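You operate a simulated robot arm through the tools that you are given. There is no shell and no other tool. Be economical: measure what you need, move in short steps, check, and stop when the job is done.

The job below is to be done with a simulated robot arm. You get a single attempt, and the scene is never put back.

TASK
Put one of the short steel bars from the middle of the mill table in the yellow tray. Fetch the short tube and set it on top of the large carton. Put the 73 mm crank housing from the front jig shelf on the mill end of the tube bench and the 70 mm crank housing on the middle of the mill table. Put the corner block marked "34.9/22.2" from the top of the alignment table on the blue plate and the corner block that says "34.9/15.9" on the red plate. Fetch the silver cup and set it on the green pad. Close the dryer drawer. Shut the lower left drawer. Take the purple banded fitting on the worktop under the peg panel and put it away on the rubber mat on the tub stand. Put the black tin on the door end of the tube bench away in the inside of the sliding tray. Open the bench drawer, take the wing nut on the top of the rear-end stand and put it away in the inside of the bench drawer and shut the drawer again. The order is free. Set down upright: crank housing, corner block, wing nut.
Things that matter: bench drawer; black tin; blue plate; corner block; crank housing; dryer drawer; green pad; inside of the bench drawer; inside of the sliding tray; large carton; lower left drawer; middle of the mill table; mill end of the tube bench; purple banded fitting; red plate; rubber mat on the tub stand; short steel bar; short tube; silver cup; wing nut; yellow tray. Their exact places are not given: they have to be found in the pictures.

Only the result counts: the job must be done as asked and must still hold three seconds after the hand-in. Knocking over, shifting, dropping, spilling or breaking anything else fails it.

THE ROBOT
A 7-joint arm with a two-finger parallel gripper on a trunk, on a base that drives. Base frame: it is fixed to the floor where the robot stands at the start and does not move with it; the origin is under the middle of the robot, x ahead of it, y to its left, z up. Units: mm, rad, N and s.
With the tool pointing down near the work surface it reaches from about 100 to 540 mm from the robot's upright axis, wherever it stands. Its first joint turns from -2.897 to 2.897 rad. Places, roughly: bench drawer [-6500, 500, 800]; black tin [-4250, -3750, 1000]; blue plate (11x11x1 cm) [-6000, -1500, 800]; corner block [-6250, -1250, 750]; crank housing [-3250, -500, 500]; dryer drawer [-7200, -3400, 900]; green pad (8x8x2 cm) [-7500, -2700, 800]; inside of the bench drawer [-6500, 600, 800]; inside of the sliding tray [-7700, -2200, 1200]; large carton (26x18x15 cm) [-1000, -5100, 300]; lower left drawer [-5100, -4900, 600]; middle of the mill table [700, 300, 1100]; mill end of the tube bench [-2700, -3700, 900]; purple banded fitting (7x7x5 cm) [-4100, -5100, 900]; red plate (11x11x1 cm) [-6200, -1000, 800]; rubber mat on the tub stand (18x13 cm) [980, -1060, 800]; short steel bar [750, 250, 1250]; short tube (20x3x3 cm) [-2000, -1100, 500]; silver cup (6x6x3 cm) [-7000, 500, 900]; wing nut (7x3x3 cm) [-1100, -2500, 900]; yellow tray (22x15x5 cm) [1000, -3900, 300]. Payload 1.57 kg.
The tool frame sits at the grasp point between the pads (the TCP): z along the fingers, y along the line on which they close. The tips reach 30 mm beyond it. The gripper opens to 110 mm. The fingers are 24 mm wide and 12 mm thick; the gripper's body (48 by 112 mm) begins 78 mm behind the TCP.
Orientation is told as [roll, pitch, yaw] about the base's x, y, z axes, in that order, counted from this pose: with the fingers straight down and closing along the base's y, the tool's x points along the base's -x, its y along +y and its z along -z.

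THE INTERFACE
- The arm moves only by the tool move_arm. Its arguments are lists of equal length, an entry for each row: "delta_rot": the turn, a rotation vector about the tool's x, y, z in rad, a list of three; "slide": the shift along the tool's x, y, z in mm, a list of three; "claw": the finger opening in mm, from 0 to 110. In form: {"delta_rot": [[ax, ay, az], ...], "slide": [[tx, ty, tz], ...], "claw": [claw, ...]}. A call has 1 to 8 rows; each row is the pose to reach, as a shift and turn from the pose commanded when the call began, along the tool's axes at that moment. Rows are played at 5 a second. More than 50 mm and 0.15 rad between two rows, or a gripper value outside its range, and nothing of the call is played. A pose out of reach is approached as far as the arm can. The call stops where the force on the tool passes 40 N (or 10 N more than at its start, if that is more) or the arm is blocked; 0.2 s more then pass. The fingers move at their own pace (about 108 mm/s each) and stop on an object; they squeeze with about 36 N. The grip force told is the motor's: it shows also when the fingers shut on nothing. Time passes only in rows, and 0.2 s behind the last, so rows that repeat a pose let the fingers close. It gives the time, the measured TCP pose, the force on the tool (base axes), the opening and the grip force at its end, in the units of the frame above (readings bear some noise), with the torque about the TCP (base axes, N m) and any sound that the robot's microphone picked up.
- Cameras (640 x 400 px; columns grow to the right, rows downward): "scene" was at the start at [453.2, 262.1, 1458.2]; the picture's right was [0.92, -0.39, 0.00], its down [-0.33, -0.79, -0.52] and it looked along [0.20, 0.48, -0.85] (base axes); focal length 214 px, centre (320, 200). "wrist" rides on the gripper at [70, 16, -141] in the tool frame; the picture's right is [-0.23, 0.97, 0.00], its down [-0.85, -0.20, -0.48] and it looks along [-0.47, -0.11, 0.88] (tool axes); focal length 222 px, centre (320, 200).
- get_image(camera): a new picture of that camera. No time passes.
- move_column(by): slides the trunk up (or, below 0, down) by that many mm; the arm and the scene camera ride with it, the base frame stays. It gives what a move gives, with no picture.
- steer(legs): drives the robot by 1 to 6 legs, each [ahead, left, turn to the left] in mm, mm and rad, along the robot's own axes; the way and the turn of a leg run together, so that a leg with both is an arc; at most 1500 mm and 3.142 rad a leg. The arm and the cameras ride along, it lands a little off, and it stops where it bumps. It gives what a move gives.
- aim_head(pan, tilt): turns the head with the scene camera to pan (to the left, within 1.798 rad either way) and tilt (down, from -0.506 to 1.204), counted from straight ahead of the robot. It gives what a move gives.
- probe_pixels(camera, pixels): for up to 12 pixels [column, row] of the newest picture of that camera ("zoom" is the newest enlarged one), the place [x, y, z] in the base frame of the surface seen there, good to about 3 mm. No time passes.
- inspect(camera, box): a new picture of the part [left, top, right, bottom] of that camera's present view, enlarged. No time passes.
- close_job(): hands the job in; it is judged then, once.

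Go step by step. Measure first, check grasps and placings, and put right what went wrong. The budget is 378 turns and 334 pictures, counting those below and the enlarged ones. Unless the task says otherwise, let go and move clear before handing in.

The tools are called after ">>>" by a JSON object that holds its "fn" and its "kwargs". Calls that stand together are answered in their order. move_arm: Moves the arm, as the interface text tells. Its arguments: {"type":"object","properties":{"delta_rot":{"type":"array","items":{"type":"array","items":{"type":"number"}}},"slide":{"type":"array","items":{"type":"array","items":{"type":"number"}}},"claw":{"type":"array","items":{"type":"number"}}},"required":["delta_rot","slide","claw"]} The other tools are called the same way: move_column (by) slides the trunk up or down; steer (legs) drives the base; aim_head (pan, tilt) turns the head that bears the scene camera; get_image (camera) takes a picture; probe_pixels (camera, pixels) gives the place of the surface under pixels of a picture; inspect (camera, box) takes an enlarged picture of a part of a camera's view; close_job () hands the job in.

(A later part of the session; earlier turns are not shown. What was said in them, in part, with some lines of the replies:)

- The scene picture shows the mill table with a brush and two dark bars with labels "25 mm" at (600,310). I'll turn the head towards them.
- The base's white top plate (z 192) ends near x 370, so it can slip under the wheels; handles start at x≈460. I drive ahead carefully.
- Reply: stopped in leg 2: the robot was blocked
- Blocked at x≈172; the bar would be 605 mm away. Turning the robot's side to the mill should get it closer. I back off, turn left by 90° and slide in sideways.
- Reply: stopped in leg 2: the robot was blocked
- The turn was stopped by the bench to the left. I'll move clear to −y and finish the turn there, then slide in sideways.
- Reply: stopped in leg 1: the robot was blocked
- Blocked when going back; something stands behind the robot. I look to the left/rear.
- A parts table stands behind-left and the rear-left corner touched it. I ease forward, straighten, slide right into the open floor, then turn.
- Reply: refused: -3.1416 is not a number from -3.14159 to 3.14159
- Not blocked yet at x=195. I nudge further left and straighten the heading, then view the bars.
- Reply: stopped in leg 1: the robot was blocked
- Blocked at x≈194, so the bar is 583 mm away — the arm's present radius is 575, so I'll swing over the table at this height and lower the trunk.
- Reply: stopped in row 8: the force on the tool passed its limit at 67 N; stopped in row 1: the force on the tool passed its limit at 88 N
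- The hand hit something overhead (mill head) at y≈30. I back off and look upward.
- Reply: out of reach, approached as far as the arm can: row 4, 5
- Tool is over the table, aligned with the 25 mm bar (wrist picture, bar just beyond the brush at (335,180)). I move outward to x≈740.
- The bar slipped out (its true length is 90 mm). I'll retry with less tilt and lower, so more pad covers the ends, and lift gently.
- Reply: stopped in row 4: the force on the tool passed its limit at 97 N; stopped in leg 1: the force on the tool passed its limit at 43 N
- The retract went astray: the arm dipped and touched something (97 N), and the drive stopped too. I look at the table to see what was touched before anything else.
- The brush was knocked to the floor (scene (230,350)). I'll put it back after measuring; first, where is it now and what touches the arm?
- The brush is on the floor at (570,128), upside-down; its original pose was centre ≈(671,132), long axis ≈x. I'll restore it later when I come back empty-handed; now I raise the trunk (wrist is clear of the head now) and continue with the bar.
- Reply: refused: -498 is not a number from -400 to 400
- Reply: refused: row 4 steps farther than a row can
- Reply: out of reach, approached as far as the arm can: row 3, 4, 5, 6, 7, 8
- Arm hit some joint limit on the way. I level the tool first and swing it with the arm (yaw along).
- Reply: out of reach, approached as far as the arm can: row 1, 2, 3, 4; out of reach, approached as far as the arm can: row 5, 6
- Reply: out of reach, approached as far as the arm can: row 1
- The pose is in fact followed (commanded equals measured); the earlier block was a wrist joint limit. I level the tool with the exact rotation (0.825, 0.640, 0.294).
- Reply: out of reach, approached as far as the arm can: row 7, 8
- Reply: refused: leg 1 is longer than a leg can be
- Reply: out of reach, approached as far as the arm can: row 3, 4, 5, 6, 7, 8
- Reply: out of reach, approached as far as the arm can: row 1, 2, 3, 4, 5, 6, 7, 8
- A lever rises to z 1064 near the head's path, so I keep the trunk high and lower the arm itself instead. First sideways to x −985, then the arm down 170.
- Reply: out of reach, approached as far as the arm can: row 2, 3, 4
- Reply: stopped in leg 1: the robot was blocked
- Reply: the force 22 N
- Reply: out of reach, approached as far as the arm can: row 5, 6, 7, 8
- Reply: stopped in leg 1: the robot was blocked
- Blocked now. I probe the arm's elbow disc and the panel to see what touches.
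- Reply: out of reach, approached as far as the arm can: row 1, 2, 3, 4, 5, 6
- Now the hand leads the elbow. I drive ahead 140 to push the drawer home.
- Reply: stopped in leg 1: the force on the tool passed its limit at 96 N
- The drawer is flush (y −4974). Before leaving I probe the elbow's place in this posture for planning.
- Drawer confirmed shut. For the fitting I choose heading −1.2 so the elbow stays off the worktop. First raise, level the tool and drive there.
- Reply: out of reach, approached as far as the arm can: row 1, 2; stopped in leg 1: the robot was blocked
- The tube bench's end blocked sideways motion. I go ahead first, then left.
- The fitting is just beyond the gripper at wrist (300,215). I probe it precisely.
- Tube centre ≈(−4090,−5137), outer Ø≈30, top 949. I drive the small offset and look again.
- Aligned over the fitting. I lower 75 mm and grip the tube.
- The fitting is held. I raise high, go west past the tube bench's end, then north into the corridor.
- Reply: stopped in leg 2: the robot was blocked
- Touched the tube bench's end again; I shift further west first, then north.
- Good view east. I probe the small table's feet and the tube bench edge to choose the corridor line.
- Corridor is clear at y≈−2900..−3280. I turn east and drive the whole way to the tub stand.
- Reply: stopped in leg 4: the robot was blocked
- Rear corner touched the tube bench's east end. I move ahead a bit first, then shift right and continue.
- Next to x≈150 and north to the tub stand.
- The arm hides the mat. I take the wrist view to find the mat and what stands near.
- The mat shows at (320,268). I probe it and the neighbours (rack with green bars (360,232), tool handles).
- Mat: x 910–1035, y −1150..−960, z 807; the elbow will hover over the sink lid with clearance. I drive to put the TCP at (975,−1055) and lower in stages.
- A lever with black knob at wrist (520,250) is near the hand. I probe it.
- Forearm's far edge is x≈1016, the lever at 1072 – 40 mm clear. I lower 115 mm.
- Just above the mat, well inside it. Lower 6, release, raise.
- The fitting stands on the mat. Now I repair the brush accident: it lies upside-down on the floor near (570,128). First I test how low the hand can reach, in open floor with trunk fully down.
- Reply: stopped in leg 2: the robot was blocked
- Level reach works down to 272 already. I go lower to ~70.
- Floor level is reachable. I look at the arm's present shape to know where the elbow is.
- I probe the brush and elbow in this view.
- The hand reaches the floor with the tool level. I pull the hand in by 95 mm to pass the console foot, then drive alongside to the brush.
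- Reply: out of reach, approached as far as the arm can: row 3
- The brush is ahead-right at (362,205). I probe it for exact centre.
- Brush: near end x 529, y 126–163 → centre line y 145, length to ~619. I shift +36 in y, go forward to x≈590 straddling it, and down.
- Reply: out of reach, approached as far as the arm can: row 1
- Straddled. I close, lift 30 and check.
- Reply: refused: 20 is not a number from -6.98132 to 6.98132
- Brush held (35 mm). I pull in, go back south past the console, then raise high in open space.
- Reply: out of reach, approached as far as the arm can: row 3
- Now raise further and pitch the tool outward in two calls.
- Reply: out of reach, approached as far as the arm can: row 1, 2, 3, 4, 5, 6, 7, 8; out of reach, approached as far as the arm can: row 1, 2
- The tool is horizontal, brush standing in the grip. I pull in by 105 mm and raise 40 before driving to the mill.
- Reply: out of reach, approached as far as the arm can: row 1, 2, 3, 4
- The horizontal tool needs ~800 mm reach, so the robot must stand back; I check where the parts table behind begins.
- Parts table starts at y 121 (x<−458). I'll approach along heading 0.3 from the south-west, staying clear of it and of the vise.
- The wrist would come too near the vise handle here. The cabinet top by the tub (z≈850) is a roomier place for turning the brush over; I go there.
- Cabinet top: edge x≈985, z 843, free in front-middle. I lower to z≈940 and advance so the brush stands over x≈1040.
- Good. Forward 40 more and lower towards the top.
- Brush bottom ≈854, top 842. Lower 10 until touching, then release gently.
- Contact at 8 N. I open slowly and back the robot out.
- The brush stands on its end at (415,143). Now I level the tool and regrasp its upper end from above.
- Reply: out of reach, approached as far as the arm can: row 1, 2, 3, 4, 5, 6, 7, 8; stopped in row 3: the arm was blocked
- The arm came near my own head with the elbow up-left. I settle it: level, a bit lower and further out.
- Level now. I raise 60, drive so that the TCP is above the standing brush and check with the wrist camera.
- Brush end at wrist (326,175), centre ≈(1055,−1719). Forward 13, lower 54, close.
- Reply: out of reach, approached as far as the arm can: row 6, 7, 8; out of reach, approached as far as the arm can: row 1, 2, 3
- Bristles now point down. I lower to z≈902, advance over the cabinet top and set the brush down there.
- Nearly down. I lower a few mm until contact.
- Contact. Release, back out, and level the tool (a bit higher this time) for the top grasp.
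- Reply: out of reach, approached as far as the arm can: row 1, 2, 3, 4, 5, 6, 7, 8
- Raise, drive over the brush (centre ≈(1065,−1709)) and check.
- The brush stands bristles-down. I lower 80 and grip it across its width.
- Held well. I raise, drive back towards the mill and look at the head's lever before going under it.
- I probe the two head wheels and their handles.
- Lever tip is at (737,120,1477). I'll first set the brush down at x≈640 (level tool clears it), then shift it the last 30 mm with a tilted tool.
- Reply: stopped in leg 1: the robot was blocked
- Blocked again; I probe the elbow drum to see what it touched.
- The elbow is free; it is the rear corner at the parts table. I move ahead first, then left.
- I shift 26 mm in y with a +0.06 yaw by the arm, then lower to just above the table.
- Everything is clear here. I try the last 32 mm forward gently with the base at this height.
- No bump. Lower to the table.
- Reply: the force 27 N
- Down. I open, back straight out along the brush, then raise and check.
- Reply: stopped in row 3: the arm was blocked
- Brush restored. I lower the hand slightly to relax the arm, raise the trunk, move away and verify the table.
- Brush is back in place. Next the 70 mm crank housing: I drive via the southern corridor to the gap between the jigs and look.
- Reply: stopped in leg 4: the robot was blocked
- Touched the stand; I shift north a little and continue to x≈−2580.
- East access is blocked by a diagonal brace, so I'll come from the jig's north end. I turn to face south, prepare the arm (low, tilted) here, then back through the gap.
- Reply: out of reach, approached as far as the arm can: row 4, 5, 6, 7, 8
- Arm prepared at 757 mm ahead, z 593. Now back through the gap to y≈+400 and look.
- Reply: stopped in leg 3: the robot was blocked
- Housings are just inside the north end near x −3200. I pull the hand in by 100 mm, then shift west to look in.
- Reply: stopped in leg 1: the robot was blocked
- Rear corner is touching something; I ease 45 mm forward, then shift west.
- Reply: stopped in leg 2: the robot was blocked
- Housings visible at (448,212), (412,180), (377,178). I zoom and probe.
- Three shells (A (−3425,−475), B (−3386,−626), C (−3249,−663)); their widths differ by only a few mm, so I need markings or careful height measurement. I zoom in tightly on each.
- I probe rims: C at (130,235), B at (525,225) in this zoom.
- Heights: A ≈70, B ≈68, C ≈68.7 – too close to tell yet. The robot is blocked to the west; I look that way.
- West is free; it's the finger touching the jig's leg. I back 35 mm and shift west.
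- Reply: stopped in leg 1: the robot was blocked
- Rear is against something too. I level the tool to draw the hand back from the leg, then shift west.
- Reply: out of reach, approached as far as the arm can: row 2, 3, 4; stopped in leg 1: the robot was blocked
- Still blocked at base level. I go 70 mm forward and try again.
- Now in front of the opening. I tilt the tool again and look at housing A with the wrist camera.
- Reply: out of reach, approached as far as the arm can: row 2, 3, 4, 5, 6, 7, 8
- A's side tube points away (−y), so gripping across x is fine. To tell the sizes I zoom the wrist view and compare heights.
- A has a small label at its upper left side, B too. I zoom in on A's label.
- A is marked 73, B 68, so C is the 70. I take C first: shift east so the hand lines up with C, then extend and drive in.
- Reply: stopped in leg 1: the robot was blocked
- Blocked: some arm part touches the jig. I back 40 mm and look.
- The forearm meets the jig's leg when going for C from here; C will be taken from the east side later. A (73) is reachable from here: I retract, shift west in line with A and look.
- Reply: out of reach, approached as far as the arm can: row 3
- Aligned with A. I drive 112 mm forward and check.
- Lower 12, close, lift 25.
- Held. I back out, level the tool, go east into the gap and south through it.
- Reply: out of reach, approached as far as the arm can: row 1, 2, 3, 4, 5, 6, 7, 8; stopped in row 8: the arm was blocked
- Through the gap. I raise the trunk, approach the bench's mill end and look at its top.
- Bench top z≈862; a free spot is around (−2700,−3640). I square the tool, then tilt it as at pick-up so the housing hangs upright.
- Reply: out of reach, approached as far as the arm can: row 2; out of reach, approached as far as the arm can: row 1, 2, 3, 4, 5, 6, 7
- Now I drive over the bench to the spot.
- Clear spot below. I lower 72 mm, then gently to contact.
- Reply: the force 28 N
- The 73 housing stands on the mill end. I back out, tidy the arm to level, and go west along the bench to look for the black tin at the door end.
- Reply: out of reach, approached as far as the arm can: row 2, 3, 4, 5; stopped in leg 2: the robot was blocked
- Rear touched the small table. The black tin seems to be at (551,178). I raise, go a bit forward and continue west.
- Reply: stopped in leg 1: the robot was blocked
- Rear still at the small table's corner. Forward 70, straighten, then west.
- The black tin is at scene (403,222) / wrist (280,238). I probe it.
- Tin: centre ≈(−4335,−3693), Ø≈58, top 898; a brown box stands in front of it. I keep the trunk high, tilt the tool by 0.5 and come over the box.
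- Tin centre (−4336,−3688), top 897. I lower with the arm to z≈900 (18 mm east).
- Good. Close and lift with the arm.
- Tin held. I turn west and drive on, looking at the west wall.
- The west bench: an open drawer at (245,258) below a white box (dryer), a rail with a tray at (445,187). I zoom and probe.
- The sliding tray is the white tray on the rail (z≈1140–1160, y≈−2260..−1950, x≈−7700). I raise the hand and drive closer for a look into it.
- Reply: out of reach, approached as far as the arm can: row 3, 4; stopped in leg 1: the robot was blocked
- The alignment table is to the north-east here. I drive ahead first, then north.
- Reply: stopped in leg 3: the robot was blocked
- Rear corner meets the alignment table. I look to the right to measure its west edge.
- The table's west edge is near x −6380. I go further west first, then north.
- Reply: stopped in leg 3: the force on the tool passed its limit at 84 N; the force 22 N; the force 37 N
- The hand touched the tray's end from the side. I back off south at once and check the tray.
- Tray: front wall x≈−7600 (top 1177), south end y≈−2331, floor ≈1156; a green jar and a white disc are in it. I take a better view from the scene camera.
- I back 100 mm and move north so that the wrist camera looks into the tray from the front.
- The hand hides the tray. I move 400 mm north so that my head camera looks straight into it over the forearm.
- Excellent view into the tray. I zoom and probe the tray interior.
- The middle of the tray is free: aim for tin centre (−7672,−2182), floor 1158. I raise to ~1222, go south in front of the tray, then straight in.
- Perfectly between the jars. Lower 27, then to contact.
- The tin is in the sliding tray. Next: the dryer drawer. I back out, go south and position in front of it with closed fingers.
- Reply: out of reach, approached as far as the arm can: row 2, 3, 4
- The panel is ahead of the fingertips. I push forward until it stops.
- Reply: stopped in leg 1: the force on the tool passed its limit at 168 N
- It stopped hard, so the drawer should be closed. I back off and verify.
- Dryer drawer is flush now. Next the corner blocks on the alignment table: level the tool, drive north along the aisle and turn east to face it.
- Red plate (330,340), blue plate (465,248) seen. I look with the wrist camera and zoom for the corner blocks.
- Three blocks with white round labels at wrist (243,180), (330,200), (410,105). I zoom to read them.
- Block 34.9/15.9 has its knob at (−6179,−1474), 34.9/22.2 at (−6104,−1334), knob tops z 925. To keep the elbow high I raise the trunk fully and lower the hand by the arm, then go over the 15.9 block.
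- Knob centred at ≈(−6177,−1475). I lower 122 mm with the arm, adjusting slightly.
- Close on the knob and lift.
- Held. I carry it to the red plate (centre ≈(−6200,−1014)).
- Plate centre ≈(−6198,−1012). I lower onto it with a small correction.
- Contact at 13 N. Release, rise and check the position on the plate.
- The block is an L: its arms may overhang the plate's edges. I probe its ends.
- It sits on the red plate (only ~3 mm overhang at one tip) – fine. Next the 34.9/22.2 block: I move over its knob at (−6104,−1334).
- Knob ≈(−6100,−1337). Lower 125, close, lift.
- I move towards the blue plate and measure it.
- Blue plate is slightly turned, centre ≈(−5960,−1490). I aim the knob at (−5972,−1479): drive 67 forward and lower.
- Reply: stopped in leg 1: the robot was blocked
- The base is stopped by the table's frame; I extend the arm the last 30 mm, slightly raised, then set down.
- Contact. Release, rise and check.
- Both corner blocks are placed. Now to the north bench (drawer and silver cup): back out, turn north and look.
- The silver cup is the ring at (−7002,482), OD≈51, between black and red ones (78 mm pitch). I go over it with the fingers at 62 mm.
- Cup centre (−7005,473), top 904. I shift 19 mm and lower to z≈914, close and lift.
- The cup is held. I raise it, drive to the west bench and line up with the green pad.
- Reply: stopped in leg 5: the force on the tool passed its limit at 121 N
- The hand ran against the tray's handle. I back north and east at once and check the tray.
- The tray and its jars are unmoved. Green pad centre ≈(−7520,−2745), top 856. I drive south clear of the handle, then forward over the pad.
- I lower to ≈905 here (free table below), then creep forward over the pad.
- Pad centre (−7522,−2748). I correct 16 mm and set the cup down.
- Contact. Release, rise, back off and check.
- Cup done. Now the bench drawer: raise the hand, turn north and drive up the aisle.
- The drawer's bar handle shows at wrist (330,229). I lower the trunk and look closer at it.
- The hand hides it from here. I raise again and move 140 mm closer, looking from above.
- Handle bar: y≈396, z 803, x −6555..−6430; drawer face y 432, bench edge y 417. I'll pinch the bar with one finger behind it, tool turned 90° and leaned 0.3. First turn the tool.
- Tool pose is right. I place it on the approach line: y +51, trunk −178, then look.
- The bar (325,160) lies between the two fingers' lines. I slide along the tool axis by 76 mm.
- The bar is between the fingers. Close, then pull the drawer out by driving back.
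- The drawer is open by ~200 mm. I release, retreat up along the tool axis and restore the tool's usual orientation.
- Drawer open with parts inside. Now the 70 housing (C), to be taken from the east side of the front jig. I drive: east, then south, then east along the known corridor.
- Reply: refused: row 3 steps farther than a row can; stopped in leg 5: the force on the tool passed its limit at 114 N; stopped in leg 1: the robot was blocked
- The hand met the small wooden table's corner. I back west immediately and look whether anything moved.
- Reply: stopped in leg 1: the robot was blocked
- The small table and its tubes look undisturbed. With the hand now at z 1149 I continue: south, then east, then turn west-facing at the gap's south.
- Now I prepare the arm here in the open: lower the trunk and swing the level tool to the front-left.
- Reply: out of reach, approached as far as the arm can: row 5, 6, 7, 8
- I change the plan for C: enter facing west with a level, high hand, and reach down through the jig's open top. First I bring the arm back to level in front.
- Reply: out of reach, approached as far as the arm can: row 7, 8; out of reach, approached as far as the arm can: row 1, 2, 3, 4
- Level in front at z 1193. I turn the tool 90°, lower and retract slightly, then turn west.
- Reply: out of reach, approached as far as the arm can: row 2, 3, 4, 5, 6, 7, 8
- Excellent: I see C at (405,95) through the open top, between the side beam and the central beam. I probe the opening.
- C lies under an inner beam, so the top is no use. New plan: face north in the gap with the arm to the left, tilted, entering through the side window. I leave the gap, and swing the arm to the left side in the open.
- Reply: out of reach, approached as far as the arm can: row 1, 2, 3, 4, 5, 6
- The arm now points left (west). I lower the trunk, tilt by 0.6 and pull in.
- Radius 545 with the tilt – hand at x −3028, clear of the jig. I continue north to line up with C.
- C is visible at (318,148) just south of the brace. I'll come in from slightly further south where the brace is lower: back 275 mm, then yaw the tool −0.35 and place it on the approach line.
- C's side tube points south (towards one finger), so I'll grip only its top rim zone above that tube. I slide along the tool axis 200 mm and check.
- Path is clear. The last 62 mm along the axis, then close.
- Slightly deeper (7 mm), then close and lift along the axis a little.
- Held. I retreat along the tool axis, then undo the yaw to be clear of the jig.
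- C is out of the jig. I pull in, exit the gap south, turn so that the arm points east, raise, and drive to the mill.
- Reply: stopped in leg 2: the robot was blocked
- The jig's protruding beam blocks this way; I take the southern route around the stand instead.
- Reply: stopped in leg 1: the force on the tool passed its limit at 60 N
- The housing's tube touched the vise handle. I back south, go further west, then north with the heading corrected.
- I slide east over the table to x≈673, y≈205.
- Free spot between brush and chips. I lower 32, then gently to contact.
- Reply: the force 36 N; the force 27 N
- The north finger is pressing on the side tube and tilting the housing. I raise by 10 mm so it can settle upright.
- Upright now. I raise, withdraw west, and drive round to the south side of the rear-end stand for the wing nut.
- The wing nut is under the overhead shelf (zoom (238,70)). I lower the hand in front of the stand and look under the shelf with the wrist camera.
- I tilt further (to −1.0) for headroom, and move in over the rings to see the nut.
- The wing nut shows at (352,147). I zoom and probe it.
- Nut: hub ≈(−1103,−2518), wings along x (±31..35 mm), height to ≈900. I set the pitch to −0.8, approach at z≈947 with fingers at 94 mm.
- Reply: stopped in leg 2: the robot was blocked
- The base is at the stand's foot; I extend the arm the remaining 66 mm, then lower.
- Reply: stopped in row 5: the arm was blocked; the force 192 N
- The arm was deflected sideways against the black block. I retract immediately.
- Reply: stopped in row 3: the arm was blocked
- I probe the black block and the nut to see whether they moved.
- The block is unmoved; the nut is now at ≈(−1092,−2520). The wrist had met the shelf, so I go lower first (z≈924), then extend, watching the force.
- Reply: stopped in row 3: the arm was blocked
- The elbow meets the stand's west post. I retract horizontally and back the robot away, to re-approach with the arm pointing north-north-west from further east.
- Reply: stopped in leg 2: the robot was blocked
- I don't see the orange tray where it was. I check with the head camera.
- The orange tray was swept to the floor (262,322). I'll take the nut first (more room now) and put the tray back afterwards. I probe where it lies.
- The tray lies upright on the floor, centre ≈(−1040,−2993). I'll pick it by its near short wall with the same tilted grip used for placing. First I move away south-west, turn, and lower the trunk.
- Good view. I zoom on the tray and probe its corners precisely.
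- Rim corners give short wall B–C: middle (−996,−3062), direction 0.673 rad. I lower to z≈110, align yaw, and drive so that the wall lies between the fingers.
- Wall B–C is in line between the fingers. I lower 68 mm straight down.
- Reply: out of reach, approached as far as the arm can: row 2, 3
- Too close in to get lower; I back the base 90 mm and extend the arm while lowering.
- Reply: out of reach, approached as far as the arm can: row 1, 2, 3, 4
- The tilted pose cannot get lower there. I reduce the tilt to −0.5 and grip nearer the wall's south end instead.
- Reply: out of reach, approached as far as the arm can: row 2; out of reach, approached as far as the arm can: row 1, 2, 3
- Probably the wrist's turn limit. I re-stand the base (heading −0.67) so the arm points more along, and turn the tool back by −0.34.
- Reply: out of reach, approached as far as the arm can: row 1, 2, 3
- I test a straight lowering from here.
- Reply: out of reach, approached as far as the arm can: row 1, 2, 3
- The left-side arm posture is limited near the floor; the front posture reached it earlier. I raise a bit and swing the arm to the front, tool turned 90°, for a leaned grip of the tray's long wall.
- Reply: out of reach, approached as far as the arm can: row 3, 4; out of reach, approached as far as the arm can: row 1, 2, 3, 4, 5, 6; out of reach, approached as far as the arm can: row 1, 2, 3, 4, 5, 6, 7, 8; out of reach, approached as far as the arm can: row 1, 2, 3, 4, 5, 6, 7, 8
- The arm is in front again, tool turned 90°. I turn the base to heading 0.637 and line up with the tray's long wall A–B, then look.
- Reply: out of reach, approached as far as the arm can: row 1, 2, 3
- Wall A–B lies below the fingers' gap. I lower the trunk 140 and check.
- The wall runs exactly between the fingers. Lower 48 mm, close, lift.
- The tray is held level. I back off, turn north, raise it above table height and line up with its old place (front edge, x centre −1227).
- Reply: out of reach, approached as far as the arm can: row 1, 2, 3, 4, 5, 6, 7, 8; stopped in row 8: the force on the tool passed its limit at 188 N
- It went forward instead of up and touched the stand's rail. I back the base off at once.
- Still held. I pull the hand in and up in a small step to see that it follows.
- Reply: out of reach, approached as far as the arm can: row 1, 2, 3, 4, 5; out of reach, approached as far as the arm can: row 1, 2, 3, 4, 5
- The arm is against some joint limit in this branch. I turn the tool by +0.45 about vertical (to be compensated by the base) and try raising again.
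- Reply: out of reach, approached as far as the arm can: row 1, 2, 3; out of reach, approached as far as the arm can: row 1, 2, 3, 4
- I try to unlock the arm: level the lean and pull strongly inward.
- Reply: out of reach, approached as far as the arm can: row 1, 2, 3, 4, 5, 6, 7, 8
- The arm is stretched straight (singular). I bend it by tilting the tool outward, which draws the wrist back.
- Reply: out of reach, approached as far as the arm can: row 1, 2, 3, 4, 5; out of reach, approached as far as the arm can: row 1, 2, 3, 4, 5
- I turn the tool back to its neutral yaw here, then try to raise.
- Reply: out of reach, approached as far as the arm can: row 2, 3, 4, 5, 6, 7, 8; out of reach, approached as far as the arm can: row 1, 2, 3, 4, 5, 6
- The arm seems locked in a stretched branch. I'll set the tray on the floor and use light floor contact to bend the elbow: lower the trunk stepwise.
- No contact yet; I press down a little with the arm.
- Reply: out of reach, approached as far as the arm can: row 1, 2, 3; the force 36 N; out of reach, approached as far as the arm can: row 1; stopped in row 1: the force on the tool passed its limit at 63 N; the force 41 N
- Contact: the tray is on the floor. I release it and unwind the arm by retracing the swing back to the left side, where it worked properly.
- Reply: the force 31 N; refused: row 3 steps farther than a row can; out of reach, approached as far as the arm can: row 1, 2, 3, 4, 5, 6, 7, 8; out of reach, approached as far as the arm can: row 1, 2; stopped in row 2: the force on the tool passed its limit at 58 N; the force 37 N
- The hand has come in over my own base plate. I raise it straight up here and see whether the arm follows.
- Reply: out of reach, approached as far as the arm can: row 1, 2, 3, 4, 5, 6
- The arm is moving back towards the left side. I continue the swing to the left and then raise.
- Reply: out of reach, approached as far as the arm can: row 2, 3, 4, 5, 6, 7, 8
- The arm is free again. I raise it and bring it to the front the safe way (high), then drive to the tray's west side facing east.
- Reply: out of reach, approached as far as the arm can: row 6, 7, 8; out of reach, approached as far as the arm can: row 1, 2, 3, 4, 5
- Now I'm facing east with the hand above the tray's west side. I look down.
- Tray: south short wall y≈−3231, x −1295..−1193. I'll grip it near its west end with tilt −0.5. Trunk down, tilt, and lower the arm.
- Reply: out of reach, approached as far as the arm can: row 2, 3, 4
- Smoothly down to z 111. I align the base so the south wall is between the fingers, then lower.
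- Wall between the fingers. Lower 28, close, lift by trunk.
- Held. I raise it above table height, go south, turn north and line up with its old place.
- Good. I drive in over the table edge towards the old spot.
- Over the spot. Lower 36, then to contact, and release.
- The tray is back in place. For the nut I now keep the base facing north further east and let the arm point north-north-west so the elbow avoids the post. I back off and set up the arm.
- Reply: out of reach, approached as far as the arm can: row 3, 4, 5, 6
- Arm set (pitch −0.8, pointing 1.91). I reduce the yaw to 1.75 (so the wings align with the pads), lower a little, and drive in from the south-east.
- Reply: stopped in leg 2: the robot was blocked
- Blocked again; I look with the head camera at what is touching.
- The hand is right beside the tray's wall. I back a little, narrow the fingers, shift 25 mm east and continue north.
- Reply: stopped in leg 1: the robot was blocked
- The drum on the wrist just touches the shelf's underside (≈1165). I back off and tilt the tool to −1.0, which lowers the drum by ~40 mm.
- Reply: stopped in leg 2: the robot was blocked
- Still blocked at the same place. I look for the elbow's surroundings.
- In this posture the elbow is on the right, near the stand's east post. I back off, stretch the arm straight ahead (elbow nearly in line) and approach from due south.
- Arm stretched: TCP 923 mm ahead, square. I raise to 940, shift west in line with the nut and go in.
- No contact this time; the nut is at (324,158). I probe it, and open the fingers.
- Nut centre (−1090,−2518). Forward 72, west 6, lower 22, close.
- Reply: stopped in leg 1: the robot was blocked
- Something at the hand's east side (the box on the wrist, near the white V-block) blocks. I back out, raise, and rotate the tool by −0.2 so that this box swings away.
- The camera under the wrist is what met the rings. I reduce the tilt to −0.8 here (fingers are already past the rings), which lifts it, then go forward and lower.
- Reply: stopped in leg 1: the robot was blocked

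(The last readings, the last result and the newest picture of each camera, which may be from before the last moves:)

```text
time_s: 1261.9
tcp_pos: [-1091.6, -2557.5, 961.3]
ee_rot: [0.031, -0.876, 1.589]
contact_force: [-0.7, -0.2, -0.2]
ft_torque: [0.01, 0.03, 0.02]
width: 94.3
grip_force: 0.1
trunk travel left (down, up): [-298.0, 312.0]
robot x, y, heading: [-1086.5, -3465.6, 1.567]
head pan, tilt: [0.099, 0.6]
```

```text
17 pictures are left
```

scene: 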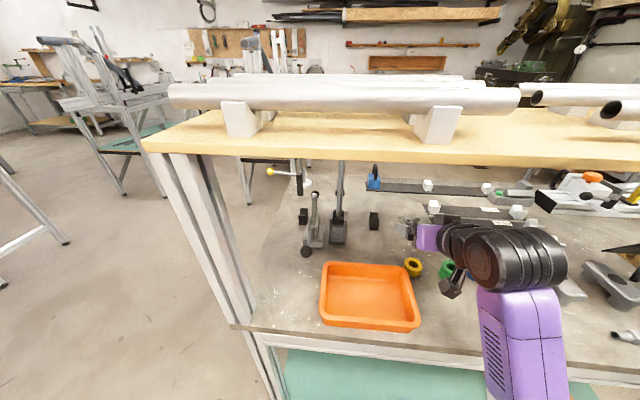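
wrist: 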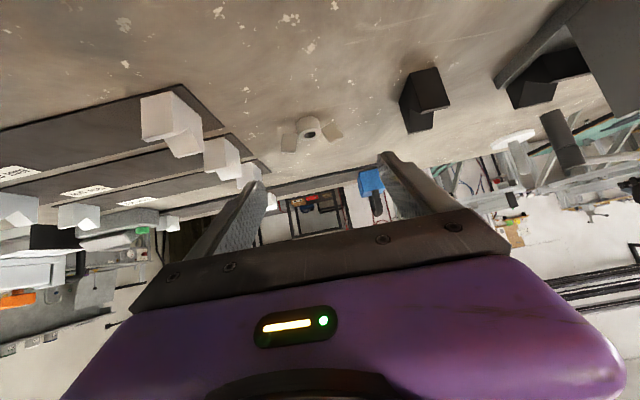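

The elbow is resting on the table's front edge. I back off, raise the trunk 100 and lower the hand by the arm, so the elbow rides higher, then go in again.

>>> {"fn": "steer", "kwargs": {"legs": [[-70, 0, 0]]}}

>>> {"fn": "move_column", "kwargs": {"by": 110}}

>>> {"fn": "move_arm", "kwargs": {"delta_rot": [[0, 0.025, 0], [0, 0.05, 0], [0, 0.076, 0], [0, 0.076, 0]], "slide": [[24, 0, 21], [48, 0, 42], [72, 0, 63], [95, 0, 84]], "claw": [94, 94, 94, 94]}}

>>> {"fn": "steer", "kwargs": {"legs": [[76, 0, 0]]}}

>>> {"fn": "get_image", "kwargs": {"camera": "wrist"}}

```text
time_s: 1262.7
tcp_pos: [-1093.9, -2565.6, 969.1]
ee_rot: [0.015, -0.92, 1.608]
contact_force: [-0.8, 0.2, -0.5]
ft_torque: [0.01, -0.02, 0.01]
width: 93.9
grip_force: 0.1
trunk travel left (down, up): [-298.0, 312.0]
robot x, y, heading: [-1088.6, -3482.1, 1.571]
head pan, tilt: [0.099, 0.6]
stopped in leg 1: the robot was blocked; the commanded pose is now the measured one
```

```text
time_s: 1264.1
tcp_pos: [-1098.5, -2570.1, 999.9]
ee_rot: [0.069, -0.794, 1.564]
contact_force: [-0.2, 0.7, 0.0]
ft_torque: [0.0, -0.02, 0.03]
width: 93.9
grip_force: 0.1
trunk travel left (down, up): [-408.0, 202.0]
robot x, y, heading: [-1087.7, -3478.9, 1.569]
head pan, tilt: [0.099, 0.6]
```

```text
time_s: 1265.1
tcp_pos: [-1093.7, -2548.4, 934.7]
ee_rot: [0.02, -0.818, 1.601]
contact_force: [-0.4, -0.2, 0.1]
ft_torque: [-0.03, 0.02, 0.01]
width: 94.1
grip_force: 0.1
trunk travel left (down, up): [-408.0, 202.0]
robot x, y, heading: [-1085.8, -3478.7, 1.573]
head pan, tilt: [0.099, 0.6]
```

```text
time_s: 1266.1
tcp_pos: [-1095.4, -2472.4, 932.2]
ee_rot: [0.023, -0.816, 1.602]
contact_force: [-0.3, -0.7, 0.3]
ft_torque: [0.03, -0.02, 0.0]
width: 94.3
grip_force: 0.1
trunk travel left (down, up): [-408.0, 202.0]
robot x, y, heading: [-1085.9, -3402.1, 1.573]
head pan, tilt: [0.099, 0.6]
```

```text
16 pictures are left
```

wrist: 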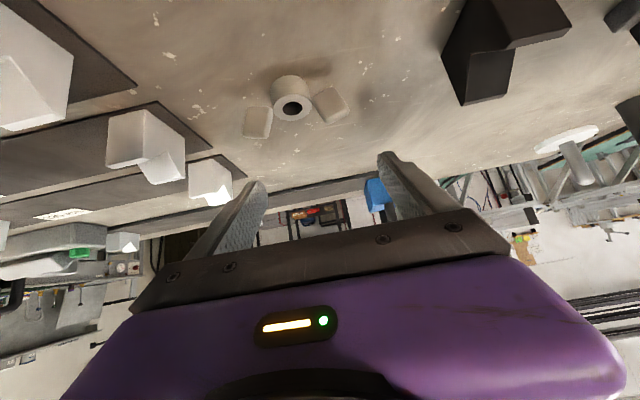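

Free now (slightly past the nut). I come back 62 mm, shift 5 mm east, lower 17, and close.

>>> {"fn": "steer", "kwargs": {"legs": [[-60, -5, -0.02]]}}

>>> {"fn": "move_column", "kwargs": {"by": -16}}

>>> {"fn": "get_image", "kwargs": {"camera": "wrist"}}

```text
time_s: 1267.1
tcp_pos: [-1070.6, -2533.5, 934.5]
ee_rot: [0.023, -0.817, 1.581]
contact_force: [-0.8, -0.4, 0.0]
ft_torque: [-0.01, -0.03, -0.01]
width: 94.3
grip_force: 0.1
trunk travel left (down, up): [-408.0, 202.0]
robot x, y, heading: [-1083.1, -3462.8, 1.552]
head pan, tilt: [0.099, 0.6]
```

```text
time_s: 1267.7
tcp_pos: [-1069.4, -2533.6, 917.3]
ee_rot: [0.023, -0.818, 1.582]
contact_force: [-0.2, 0.0, 0.2]
ft_torque: [0.03, 0.01, 0.0]
width: 94.3
grip_force: 0.0
trunk travel left (down, up): [-392.0, 218.0]
robot x, y, heading: [-1082.2, -3465.6, 1.552]
head pan, tilt: [0.099, 0.6]
```

```text
15 pictures are left
```

wrist: 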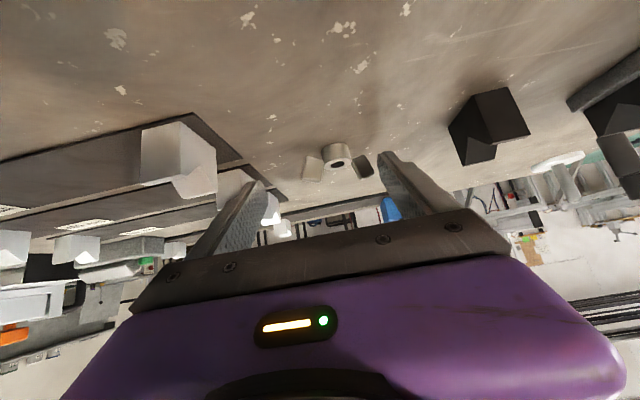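

The small turn shifted the hand 20 mm east; I shift 20 mm west and close.

>>> {"fn": "steer", "kwargs": {"legs": [[0, 21, 0]]}}

>>> {"fn": "move_arm", "kwargs": {"delta_rot": [[0, 0, 0], [0, 0, 0], [0, 0, 0], [0, 0, 0]], "slide": [[0, 0, 0], [0, 0, 0], [0, 0, 0], [0, 0, 0]], "claw": [70, 50, 30, 30]}}

>>> {"fn": "move_column", "kwargs": {"by": 22}}

>>> {"fn": "get_image", "kwargs": {"camera": "wrist"}}

```text
time_s: 1268.5
tcp_pos: [-1091.8, -2533.0, 916.9]
ee_rot: [0.023, -0.816, 1.581]
contact_force: [-0.2, 0.5, 0.1]
ft_torque: [0.0, 0.04, -0.01]
width: 94.1
grip_force: 0.1
trunk travel left (down, up): [-392.0, 218.0]
robot x, y, heading: [-1104.7, -3463.6, 1.553]
head pan, tilt: [0.099, 0.6]
```

```text
time_s: 1269.5
tcp_pos: [-1091.2, -2532.6, 917.2]
ee_rot: [0.022, -0.817, 1.581]
contact_force: [-0.3, 0.0, 0.7]
ft_torque: [0.02, 0.0, 0.0]
width: 29.9
grip_force: 0.0
trunk travel left (down, up): [-392.0, 218.0]
robot x, y, heading: [-1101.4, -3462.4, 1.552]
head pan, tilt: [0.099, 0.6]
```

```text
time_s: 1270.2
tcp_pos: [-1091.2, -2532.3, 939.7]
ee_rot: [0.022, -0.817, 1.581]
contact_force: [0.1, -0.4, 0.4]
ft_torque: [0.02, 0.02, 0.04]
width: 30.0
grip_force: 0.0
trunk travel left (down, up): [-414.0, 196.0]
robot x, y, heading: [-1103.5, -3463.6, 1.549]
head pan, tilt: [0.099, 0.6]
```

```text
14 pictures are left
```

wrist: 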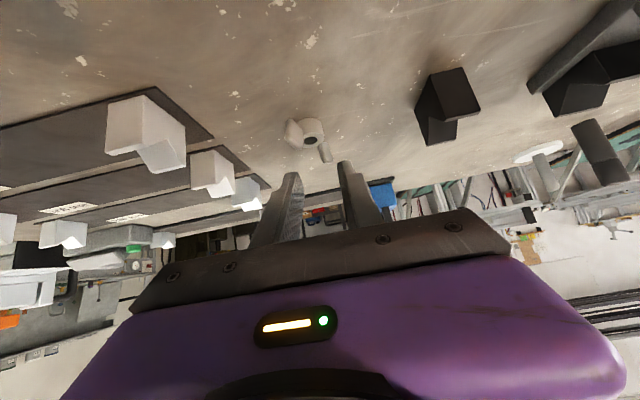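

The fingers turned the nut instead of gripping it; its wings now point along the approach, so the hub can be gripped across. I probe it.

>>> {"fn": "probe_pixels", "kwargs": {"camera": "wrist", "pixels": [[310, 128], [310, 142], [293, 133], [326, 152], [300, 125], [322, 130]]}}

>>> {"fn": "inspect", "kwargs": {"camera": "wrist", "box": [265, 100, 365, 180]}}

```text
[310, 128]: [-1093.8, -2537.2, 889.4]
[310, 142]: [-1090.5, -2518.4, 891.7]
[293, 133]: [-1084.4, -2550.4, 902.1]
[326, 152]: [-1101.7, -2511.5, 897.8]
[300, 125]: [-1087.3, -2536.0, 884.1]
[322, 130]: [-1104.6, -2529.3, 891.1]
```

```text
5.00 times, centred on (315, 140) of wrist
```

zoom: 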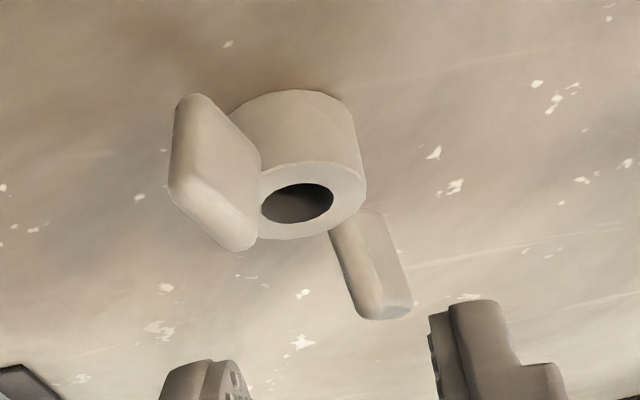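

Nut: hub (−1095,−2527), wings now mostly along y. I set the TCP at (−1094,−2541), lower and close with a full squeeze.

>>> {"fn": "move_arm", "kwargs": {"delta_rot": [[0, 0, 0], [0, 0, 0]], "slide": [[3, 3, -3], [6, 3, -7]], "claw": [64, 64]}}

>>> {"fn": "move_column", "kwargs": {"by": -25}}

>>> {"fn": "move_arm", "kwargs": {"delta_rot": [[0, 0, 0], [0, 0, 0], [0, 0, 0], [0, 0, 0]], "slide": [[0, 0, 0], [0, 0, 0], [0, 0, 0], [0, 0, 0]], "claw": [30, 10, 0, 0]}}

>>> {"fn": "move_column", "kwargs": {"by": 22}}

>>> {"fn": "get_image", "kwargs": {"camera": "wrist"}}

```text
time_s: 1270.8
tcp_pos: [-1094.8, -2541.7, 939.8]
ee_rot: [0.022, -0.815, 1.581]
contact_force: [1.1, 0.8, -0.2]
ft_torque: [-0.03, 0.0, 0.02]
width: 63.8
grip_force: 0.0
trunk travel left (down, up): [-414.0, 196.0]
robot x, y, heading: [-1100.1, -3461.8, 1.552]
head pan, tilt: [0.099, 0.6]
```

```text
time_s: 1271.5
tcp_pos: [-1094.8, -2540.9, 914.8]
ee_rot: [0.022, -0.816, 1.58]
contact_force: [0.3, 0.4, 0.0]
ft_torque: [0.02, -0.02, -0.04]
width: 63.7
grip_force: 0.1
trunk travel left (down, up): [-389.0, 221.0]
robot x, y, heading: [-1101.0, -3461.8, 1.553]
head pan, tilt: [0.099, 0.6]
```

```text
time_s: 1272.5
tcp_pos: [-1095.0, -2541.7, 915.6]
ee_rot: [0.023, -0.819, 1.581]
contact_force: [0.1, -0.6, 0.0]
ft_torque: [0.01, -0.02, -0.01]
width: 21.6
grip_force: 34.5
trunk travel left (down, up): [-389.0, 221.0]
robot x, y, heading: [-1105.4, -3461.2, 1.553]
head pan, tilt: [0.099, 0.6]
```

```text
time_s: 1273.2
tcp_pos: [-1094.6, -2541.1, 936.7]
ee_rot: [0.022, -0.817, 1.581]
contact_force: [-0.3, -0.1, -0.7]
ft_torque: [-0.01, -0.04, 0.0]
width: 21.6
grip_force: 34.3
trunk travel left (down, up): [-411.0, 199.0]
robot x, y, heading: [-1100.2, -3462.4, 1.553]
head pan, tilt: [0.099, 0.6]
```

```text
12 pictures are left
```

wrist: 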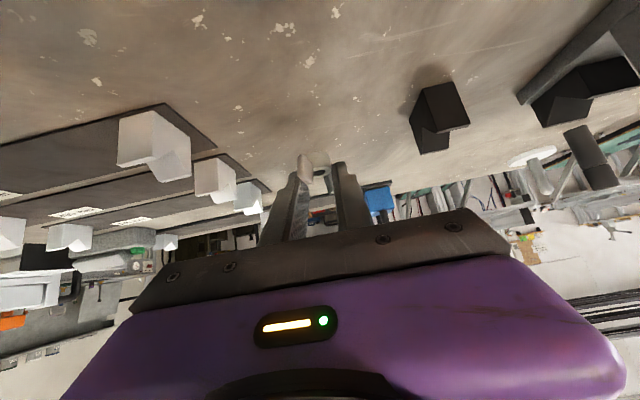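

The nut is held by its hub (21.6 mm). I withdraw southwards, raise, retract the arm and start for the bench drawer.

>>> {"fn": "steer", "kwargs": {"legs": [[0, -5, 0], [-330, 0, 0]]}}

>>> {"fn": "move_column", "kwargs": {"by": 100}}

>>> {"fn": "move_arm", "kwargs": {"delta_rot": [[0, 0, 0], [0, 0, 0], [0, 0, 0], [0, 0, 0], [0, 0, 0]], "slide": [[27, 0, -29], [55, 0, -58], [82, 0, -88], [110, 0, -117], [137, 0, -146]], "claw": [0, 0, 0, 0, 0]}}

>>> {"fn": "steer", "kwargs": {"legs": [[0, 0, 1.588], [0, -530, 0], [985, 0, 0], [0, -370, 0], [1450, 0, 0], [1450, 0, 0]]}}

>>> {"fn": "get_image", "kwargs": {"camera": "wrist"}}

```text
time_s: 1275.7
tcp_pos: [-1096.3, -2867.1, 937.7]
ee_rot: [0.021, -0.817, 1.583]
contact_force: [-0.2, 0.1, -1.7]
ft_torque: [0.01, 0.01, 0.02]
width: 21.5
grip_force: 34.2
trunk travel left (down, up): [-411.0, 199.0]
robot x, y, heading: [-1105.9, -3791.0, 1.555]
head pan, tilt: [0.099, 0.6]
```

```text
time_s: 1277.0
tcp_pos: [-1096.2, -2867.6, 1036.9]
ee_rot: [0.023, -0.817, 1.582]
contact_force: [-0.1, 0.8, -0.8]
ft_torque: [-0.03, 0.01, -0.03]
width: 21.7
grip_force: 35.0
trunk travel left (down, up): [-511.0, 99.0]
robot x, y, heading: [-1106.2, -3791.4, 1.554]
head pan, tilt: [0.099, 0.6]
```

```text
time_s: 1278.2
tcp_pos: [-1089.6, -3057.5, 1028.2]
ee_rot: [0.021, -0.818, 1.582]
contact_force: [1.3, -1.0, 0.0]
ft_torque: [-0.01, 0.01, 0.0]
width: 21.6
grip_force: 34.8
out of reach, approached as far as the arm can: row 5
trunk travel left (down, up): [-511.0, 99.0]
robot x, y, heading: [-1103.9, -3791.0, 1.552]
head pan, tilt: [0.099, 0.6]
```

```text
time_s: 1305.7
tcp_pos: [-5760.7, -2754.8, 1029.1]
ee_rot: [0.022, -0.817, 3.124]
contact_force: [-0.1, 0.0, 0.3]
ft_torque: [-0.04, -0.01, 0.04]
width: 21.3
grip_force: 34.5
trunk travel left (down, up): [-511.0, 99.0]
robot x, y, heading: [-5029.6, -2790.2, 3.094]
head pan, tilt: [0.099, 0.6]
```

```text
11 pictures are left
```

wrist: 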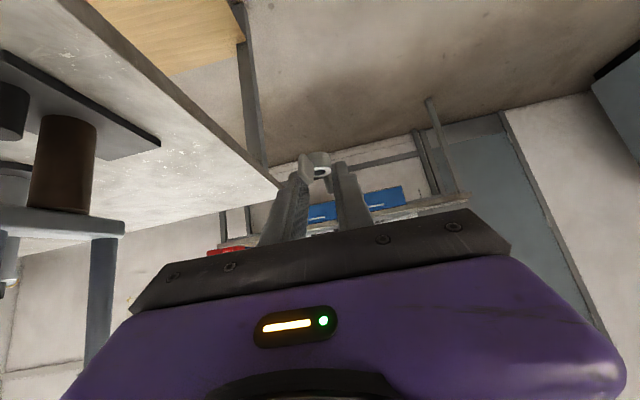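

Nut still held. I continue: back a bit, turn north, go up, turn west and drive to the bench drawer.

>>> {"fn": "steer", "kwargs": {"legs": [[-250, 0, 0], [0, 0, -1.523], [1200, 0, 0], [1020, 0, 0], [0, 0, 1.57], [1450, 0, 0]]}}

>>> {"fn": "steer", "kwargs": {"legs": [[240, 0, 0], [0, 0, -1.57]]}}

>>> {"fn": "get_image", "kwargs": {"camera": "wrist"}}

```text
time_s: 1332.4
tcp_pos: [-6902.2, -505.6, 1028.2]
ee_rot: [0.023, -0.818, 3.137]
contact_force: [0.0, 0.1, -0.3]
ft_torque: [0.01, -0.05, 0.03]
width: 21.5
grip_force: 35.0
trunk travel left (down, up): [-511.0, 99.0]
robot x, y, heading: [-6172.4, -529.2, 3.111]
head pan, tilt: [0.099, 0.6]
```

```text
time_s: 1335.5
tcp_pos: [-7084.9, -262.8, 1029.1]
ee_rot: [0.027, -0.817, 2.817]
contact_force: [-0.9, 0.3, -0.5]
ft_torque: [0.01, 0.02, -0.05]
width: 21.4
grip_force: 34.7
trunk travel left (down, up): [-511.0, 99.0]
robot x, y, heading: [-6400.1, -517.8, 2.786]
head pan, tilt: [0.099, 0.6]
stopped in leg 2: the robot was blocked; the commanded pose is now the measured one
```

```text
10 pictures are left
```

wrist: 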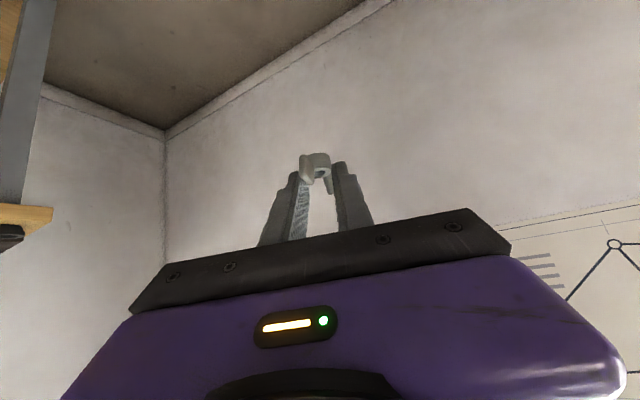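

The rear touches the alignment table; I move 160 mm further west-north and finish the turn.

>>> {"fn": "steer", "kwargs": {"legs": [[180, -30, 0], [0, 0, -1.215]]}}

>>> {"fn": "aim_head", "kwargs": {"pan": -0.4, "tilt": 0.8}}

>>> {"fn": "get_image", "kwargs": {"camera": "scene"}}

```text
time_s: 1340.0
tcp_pos: [-6568.1, 305.9, 1028.2]
ee_rot: [0.023, -0.817, 1.616]
contact_force: [0.1, 0.4, -0.2]
ft_torque: [-0.02, 0.01, 0.0]
width: 21.4
grip_force: 34.6
trunk travel left (down, up): [-511.0, 99.0]
robot x, y, heading: [-6559.1, -425.2, 1.584]
head pan, tilt: [0.099, 0.6]
```

```text
time_s: 1340.9
tcp_pos: [-6568.6, 305.3, 1028.3]
ee_rot: [0.026, -0.816, 1.617]
contact_force: [-0.1, 0.0, -1.1]
ft_torque: [-0.03, -0.03, 0.0]
width: 21.6
grip_force: 35.0
trunk travel left (down, up): [-511.0, 99.0]
robot x, y, heading: [-6556.9, -423.2, 1.582]
head pan, tilt: [-0.4, 0.799]
```

```text
9 pictures are left
```

scene: 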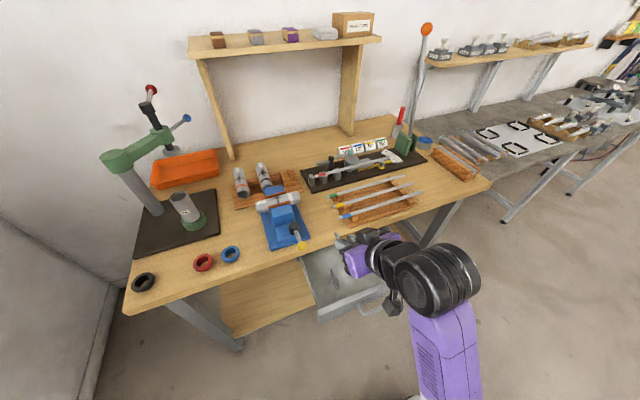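

The hand is right above the open drawer. I probe its interior.

>>> {"fn": "probe_pixels", "kwargs": {"camera": "scene", "pixels": [[345, 290], [320, 265], [330, 280], [355, 295], [340, 270], [325, 300], [345, 312], [315, 255], [310, 270], [370, 290]]}}

>>> {"fn": "inspect", "kwargs": {"camera": "scene", "box": [290, 235, 400, 325]}}

```text
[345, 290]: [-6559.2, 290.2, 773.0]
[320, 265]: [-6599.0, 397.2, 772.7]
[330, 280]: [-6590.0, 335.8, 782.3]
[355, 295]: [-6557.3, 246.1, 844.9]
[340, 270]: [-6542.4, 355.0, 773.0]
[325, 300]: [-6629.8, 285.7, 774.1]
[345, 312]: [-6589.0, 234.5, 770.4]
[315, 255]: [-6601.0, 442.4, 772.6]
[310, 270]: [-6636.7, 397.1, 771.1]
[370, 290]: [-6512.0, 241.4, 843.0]
```

```text
4.44 times, centred on (345, 280) of scene
```

zoom: 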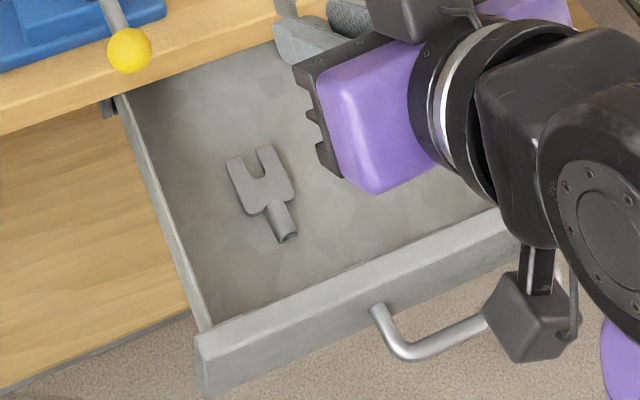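

Drawer floor z 773, front panel top 843 (y≈240); a fork lies at (−6590,335). I place the nut at about (−6515,360): adjust and lower.

>>> {"fn": "steer", "kwargs": {"legs": [[42, -52, 0]]}}

>>> {"fn": "move_column", "kwargs": {"by": -190}}

>>> {"fn": "get_image", "kwargs": {"camera": "wrist"}}

```text
time_s: 1341.9
tcp_pos: [-6517.1, 349.6, 1029.0]
ee_rot: [0.023, -0.815, 1.615]
contact_force: [0.0, 0.2, -0.6]
ft_torque: [0.03, 0.0, -0.02]
width: 21.5
grip_force: 34.7
trunk travel left (down, up): [-511.0, 99.0]
robot x, y, heading: [-6507.4, -380.9, 1.582]
head pan, tilt: [-0.4, 0.799]
```

```text
time_s: 1344.0
tcp_pos: [-6515.7, 350.7, 840.3]
ee_rot: [0.024, -0.817, 1.614]
contact_force: [0.1, 0.2, -1.1]
ft_torque: [-0.02, -0.01, -0.01]
width: 21.3
grip_force: 34.3
trunk travel left (down, up): [-321.0, 289.0]
robot x, y, heading: [-6505.8, -381.4, 1.581]
head pan, tilt: [-0.4, 0.799]
```

```text
7 pictures are left
```

wrist: 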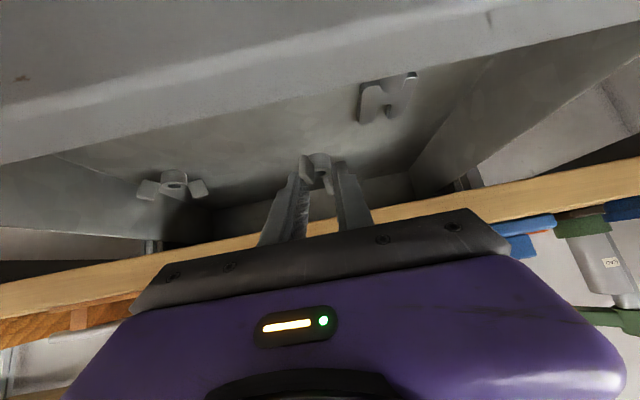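

Free space below the nut (fork and another nut are aside). Lower to contact and release.

>>> {"fn": "move_column", "kwargs": {"by": -30}}

>>> {"fn": "move_column", "kwargs": {"by": -4}}

```text
time_s: 1344.8
tcp_pos: [-6516.8, 349.7, 809.0]
ee_rot: [0.024, -0.818, 1.615]
contact_force: [0.3, 0.2, -0.7]
ft_torque: [-0.03, 0.02, 0.0]
width: 21.7
grip_force: 34.8
trunk travel left (down, up): [-291.0, 319.0]
robot x, y, heading: [-6505.6, -379.8, 1.581]
head pan, tilt: [-0.4, 0.799]
```

```text
time_s: 1345.3
tcp_pos: [-6516.7, 350.5, 807.6]
ee_rot: [0.023, -0.824, 1.614]
contact_force: [-0.5, 0.6, 14.1]
ft_torque: [0.22, -0.02, 0.0]
width: 21.7
grip_force: 34.4
trunk travel left (down, up): [-287.0, 323.0]
robot x, y, heading: [-6508.1, -384.5, 1.589]
head pan, tilt: [-0.4, 0.799]
```

Contact at 14 N. Open, raise out of the drawer, and check.

>>> {"fn": "move_arm", "kwargs": {"delta_rot": [[0, 0, 0], [0, 0, 0], [0, 0, 0]], "slide": [[0, 0, 0], [0, 0, 0], [0, 0, 0]], "claw": [30, 44, 50]}}

>>> {"fn": "move_column", "kwargs": {"by": 60}}

>>> {"fn": "get_image", "kwargs": {"camera": "wrist"}}

```text
time_s: 1346.1
tcp_pos: [-6516.8, 349.5, 805.4]
ee_rot: [0.024, -0.817, 1.614]
contact_force: [0.2, -0.1, 0.0]
ft_torque: [0.0, 0.01, 0.0]
width: 49.7
grip_force: 0.0
trunk travel left (down, up): [-287.0, 323.0]
robot x, y, heading: [-6511.1, -382.6, 1.582]
head pan, tilt: [-0.4, 0.799]
```

```text
time_s: 1347.1
tcp_pos: [-6516.7, 350.1, 864.1]
ee_rot: [0.025, -0.815, 1.615]
contact_force: [0.3, 0.7, -0.5]
ft_torque: [0.02, -0.02, -0.02]
width: 49.9
grip_force: 0.1
trunk travel left (down, up): [-347.0, 263.0]
robot x, y, heading: [-6510.5, -384.3, 1.581]
head pan, tilt: [-0.4, 0.799]
```

```text
6 pictures are left
```

wrist: 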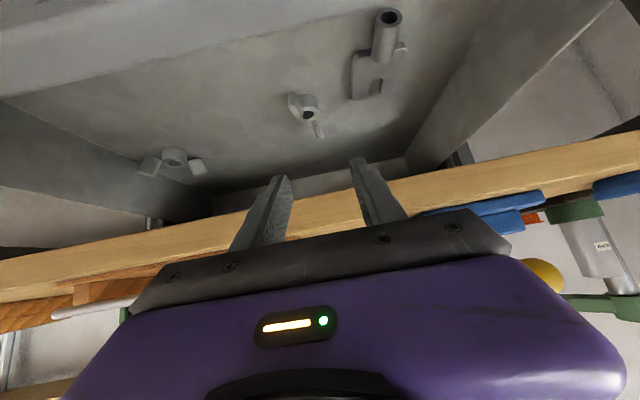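

The nut stands upright in the drawer. I lift out, back off, close the fingers and line up beside the handle to push the drawer shut.

>>> {"fn": "move_column", "kwargs": {"by": 90}}

>>> {"fn": "steer", "kwargs": {"legs": [[-340, 0, -0.01], [0, 80, 0]]}}

>>> {"fn": "move_arm", "kwargs": {"delta_rot": [[0, 0, 0], [0, 0, 0]], "slide": [[0, 0, 0], [0, 0, 0]], "claw": [0, 0]}}

>>> {"fn": "move_column", "kwargs": {"by": -138}}

>>> {"fn": "get_image", "kwargs": {"camera": "wrist"}}

```text
time_s: 1348.3
tcp_pos: [-6516.6, 350.2, 955.0]
ee_rot: [0.025, -0.818, 1.613]
contact_force: [0.5, 0.4, 0.2]
ft_torque: [0.03, 0.0, 0.03]
width: 50.2
grip_force: 0.0
trunk travel left (down, up): [-437.0, 173.0]
robot x, y, heading: [-6506.2, -381.5, 1.581]
head pan, tilt: [-0.4, 0.799]
```

```text
time_s: 1350.1
tcp_pos: [-6600.8, 202.1, 954.4]
ee_rot: [0.024, -0.817, 1.713]
contact_force: [-0.2, 0.6, 0.1]
ft_torque: [0.03, 0.01, 0.01]
width: 50.4
grip_force: 0.0
trunk travel left (down, up): [-437.0, 173.0]
robot x, y, heading: [-6523.5, -525.2, 1.679]
head pan, tilt: [-0.4, 0.799]
stopped in leg 1: the robot was blocked; the commanded pose is now the measured one
```

```text
time_s: 1350.7
tcp_pos: [-6600.4, 201.8, 954.0]
ee_rot: [0.024, -0.817, 1.712]
contact_force: [0.2, -0.4, -0.5]
ft_torque: [-0.01, 0.02, -0.01]
width: 0.1
grip_force: 21.4
trunk travel left (down, up): [-437.0, 173.0]
robot x, y, heading: [-6519.3, -524.9, 1.684]
head pan, tilt: [-0.4, 0.799]
```

```text
time_s: 1352.3
tcp_pos: [-6600.7, 203.1, 816.6]
ee_rot: [0.024, -0.817, 1.711]
contact_force: [0.0, -0.2, 0.5]
ft_torque: [0.04, 0.01, -0.02]
width: 0.0
grip_force: 21.4
trunk travel left (down, up): [-299.0, 311.0]
robot x, y, heading: [-6520.9, -529.6, 1.681]
head pan, tilt: [-0.4, 0.799]
```

```text
5 pictures are left
```

wrist: 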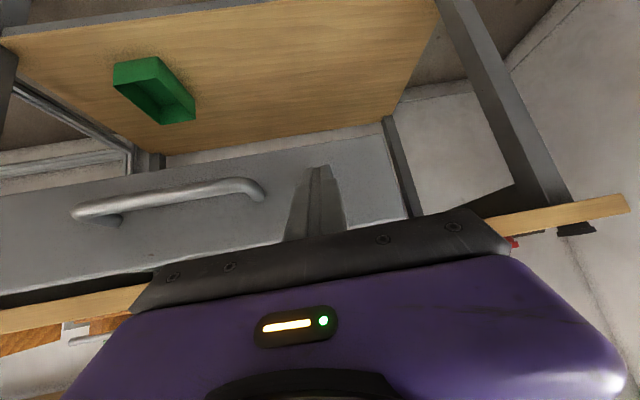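

The fingertip is right in front of the panel, beside the handle. I push straight north.

>>> {"fn": "steer", "kwargs": {"legs": [[225, -25, 0]]}}

>>> {"fn": "get_image", "kwargs": {"camera": "wrist"}}

```text
time_s: 1354.0
tcp_pos: [-6602.6, 402.1, 816.8]
ee_rot: [0.028, -0.807, 1.712]
contact_force: [0.4, -6.3, 2.1]
ft_torque: [-0.03, -0.01, -0.07]
width: 0.1
grip_force: 21.7
trunk travel left (down, up): [-299.0, 311.0]
robot x, y, heading: [-6517.8, -318.9, 1.683]
head pan, tilt: [-0.4, 0.799]
stopped in leg 1: the force on the tool passed its limit at 189 N (the readings are from after the stop); the commanded pose is now the measured one
```

```text
4 pictures are left
```

wrist: 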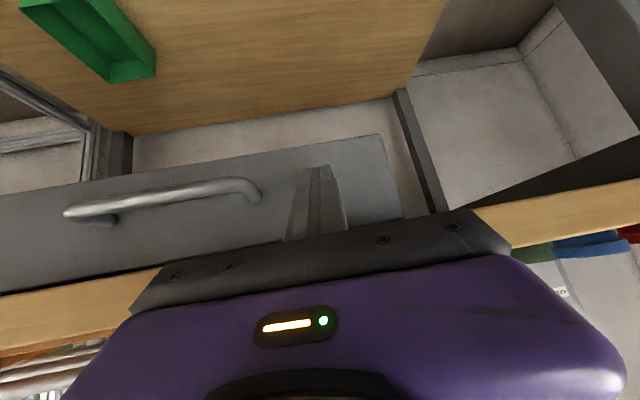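

It stopped hard; I verify the panel's plane by probing, and back off.

>>> {"fn": "probe_pixels", "kwargs": {"camera": "wrist", "pixels": [[150, 240], [350, 160], [100, 190], [260, 220], [230, 185]]}}

>>> {"fn": "steer", "kwargs": {"legs": [[-120, 13, 0]]}}

>>> {"fn": "get_image", "kwargs": {"camera": "wrist"}}

```text
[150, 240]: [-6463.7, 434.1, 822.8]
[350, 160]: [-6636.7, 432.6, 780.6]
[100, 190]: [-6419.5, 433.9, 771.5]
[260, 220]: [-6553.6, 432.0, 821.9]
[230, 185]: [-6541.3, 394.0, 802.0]
```

```text
time_s: 1355.2
tcp_pos: [-6601.3, 282.6, 815.2]
ee_rot: [0.028, -0.808, 1.717]
contact_force: [-0.3, -0.6, -0.9]
ft_torque: [0.01, 0.0, -0.02]
width: 0.0
grip_force: 21.2
trunk travel left (down, up): [-299.0, 311.0]
robot x, y, heading: [-6519.2, -440.7, 1.684]
head pan, tilt: [-0.4, 0.799]
```

```text
3 pictures are left
```

wrist: 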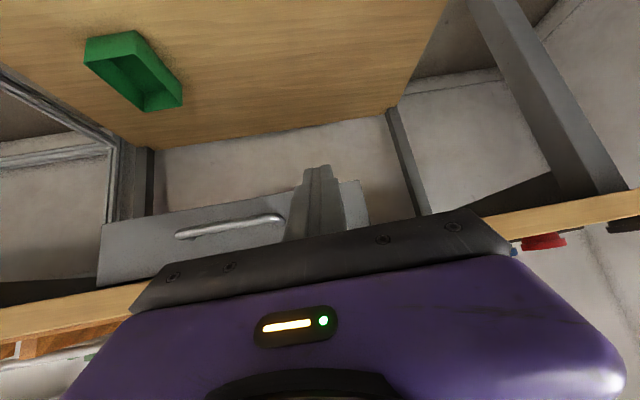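

The drawer is back at its original closed plane (y 432–434) and the hand is clear, so I hand the job in.

>>> {"fn": "close_job", "kwargs": {}}

```text
The job is handed in.
```

I've handed the job in with every item on the list done, but two things that weren't part of the task were knocked down along the way. I put both back as near as I could to where they were:

- **Brush on the mill table:** it fell to the floor when I was lifting the bar. It is back at its old spot, bristles down, though probably turned end for end.
- **Orange tray on the rear-end stand:** it was swept to the floor while I was reaching for the wing nut. It is back at the front edge, close to its first position.

I also bumped the tray handle on the sliding rail (up to 121 N), a black block on the stand, and the small wooden table. I checked the tray and the block by measurement, and the table only from pictures; none had visibly moved. The base also bumped several benches and tables, and I didn't check those for movement.

The "34.9/15.9" block sits on the red plate with one tip overhanging by about 3 mm. I read the "73" and "68" housing labels directly. I took the third housing as the 70 by elimination.
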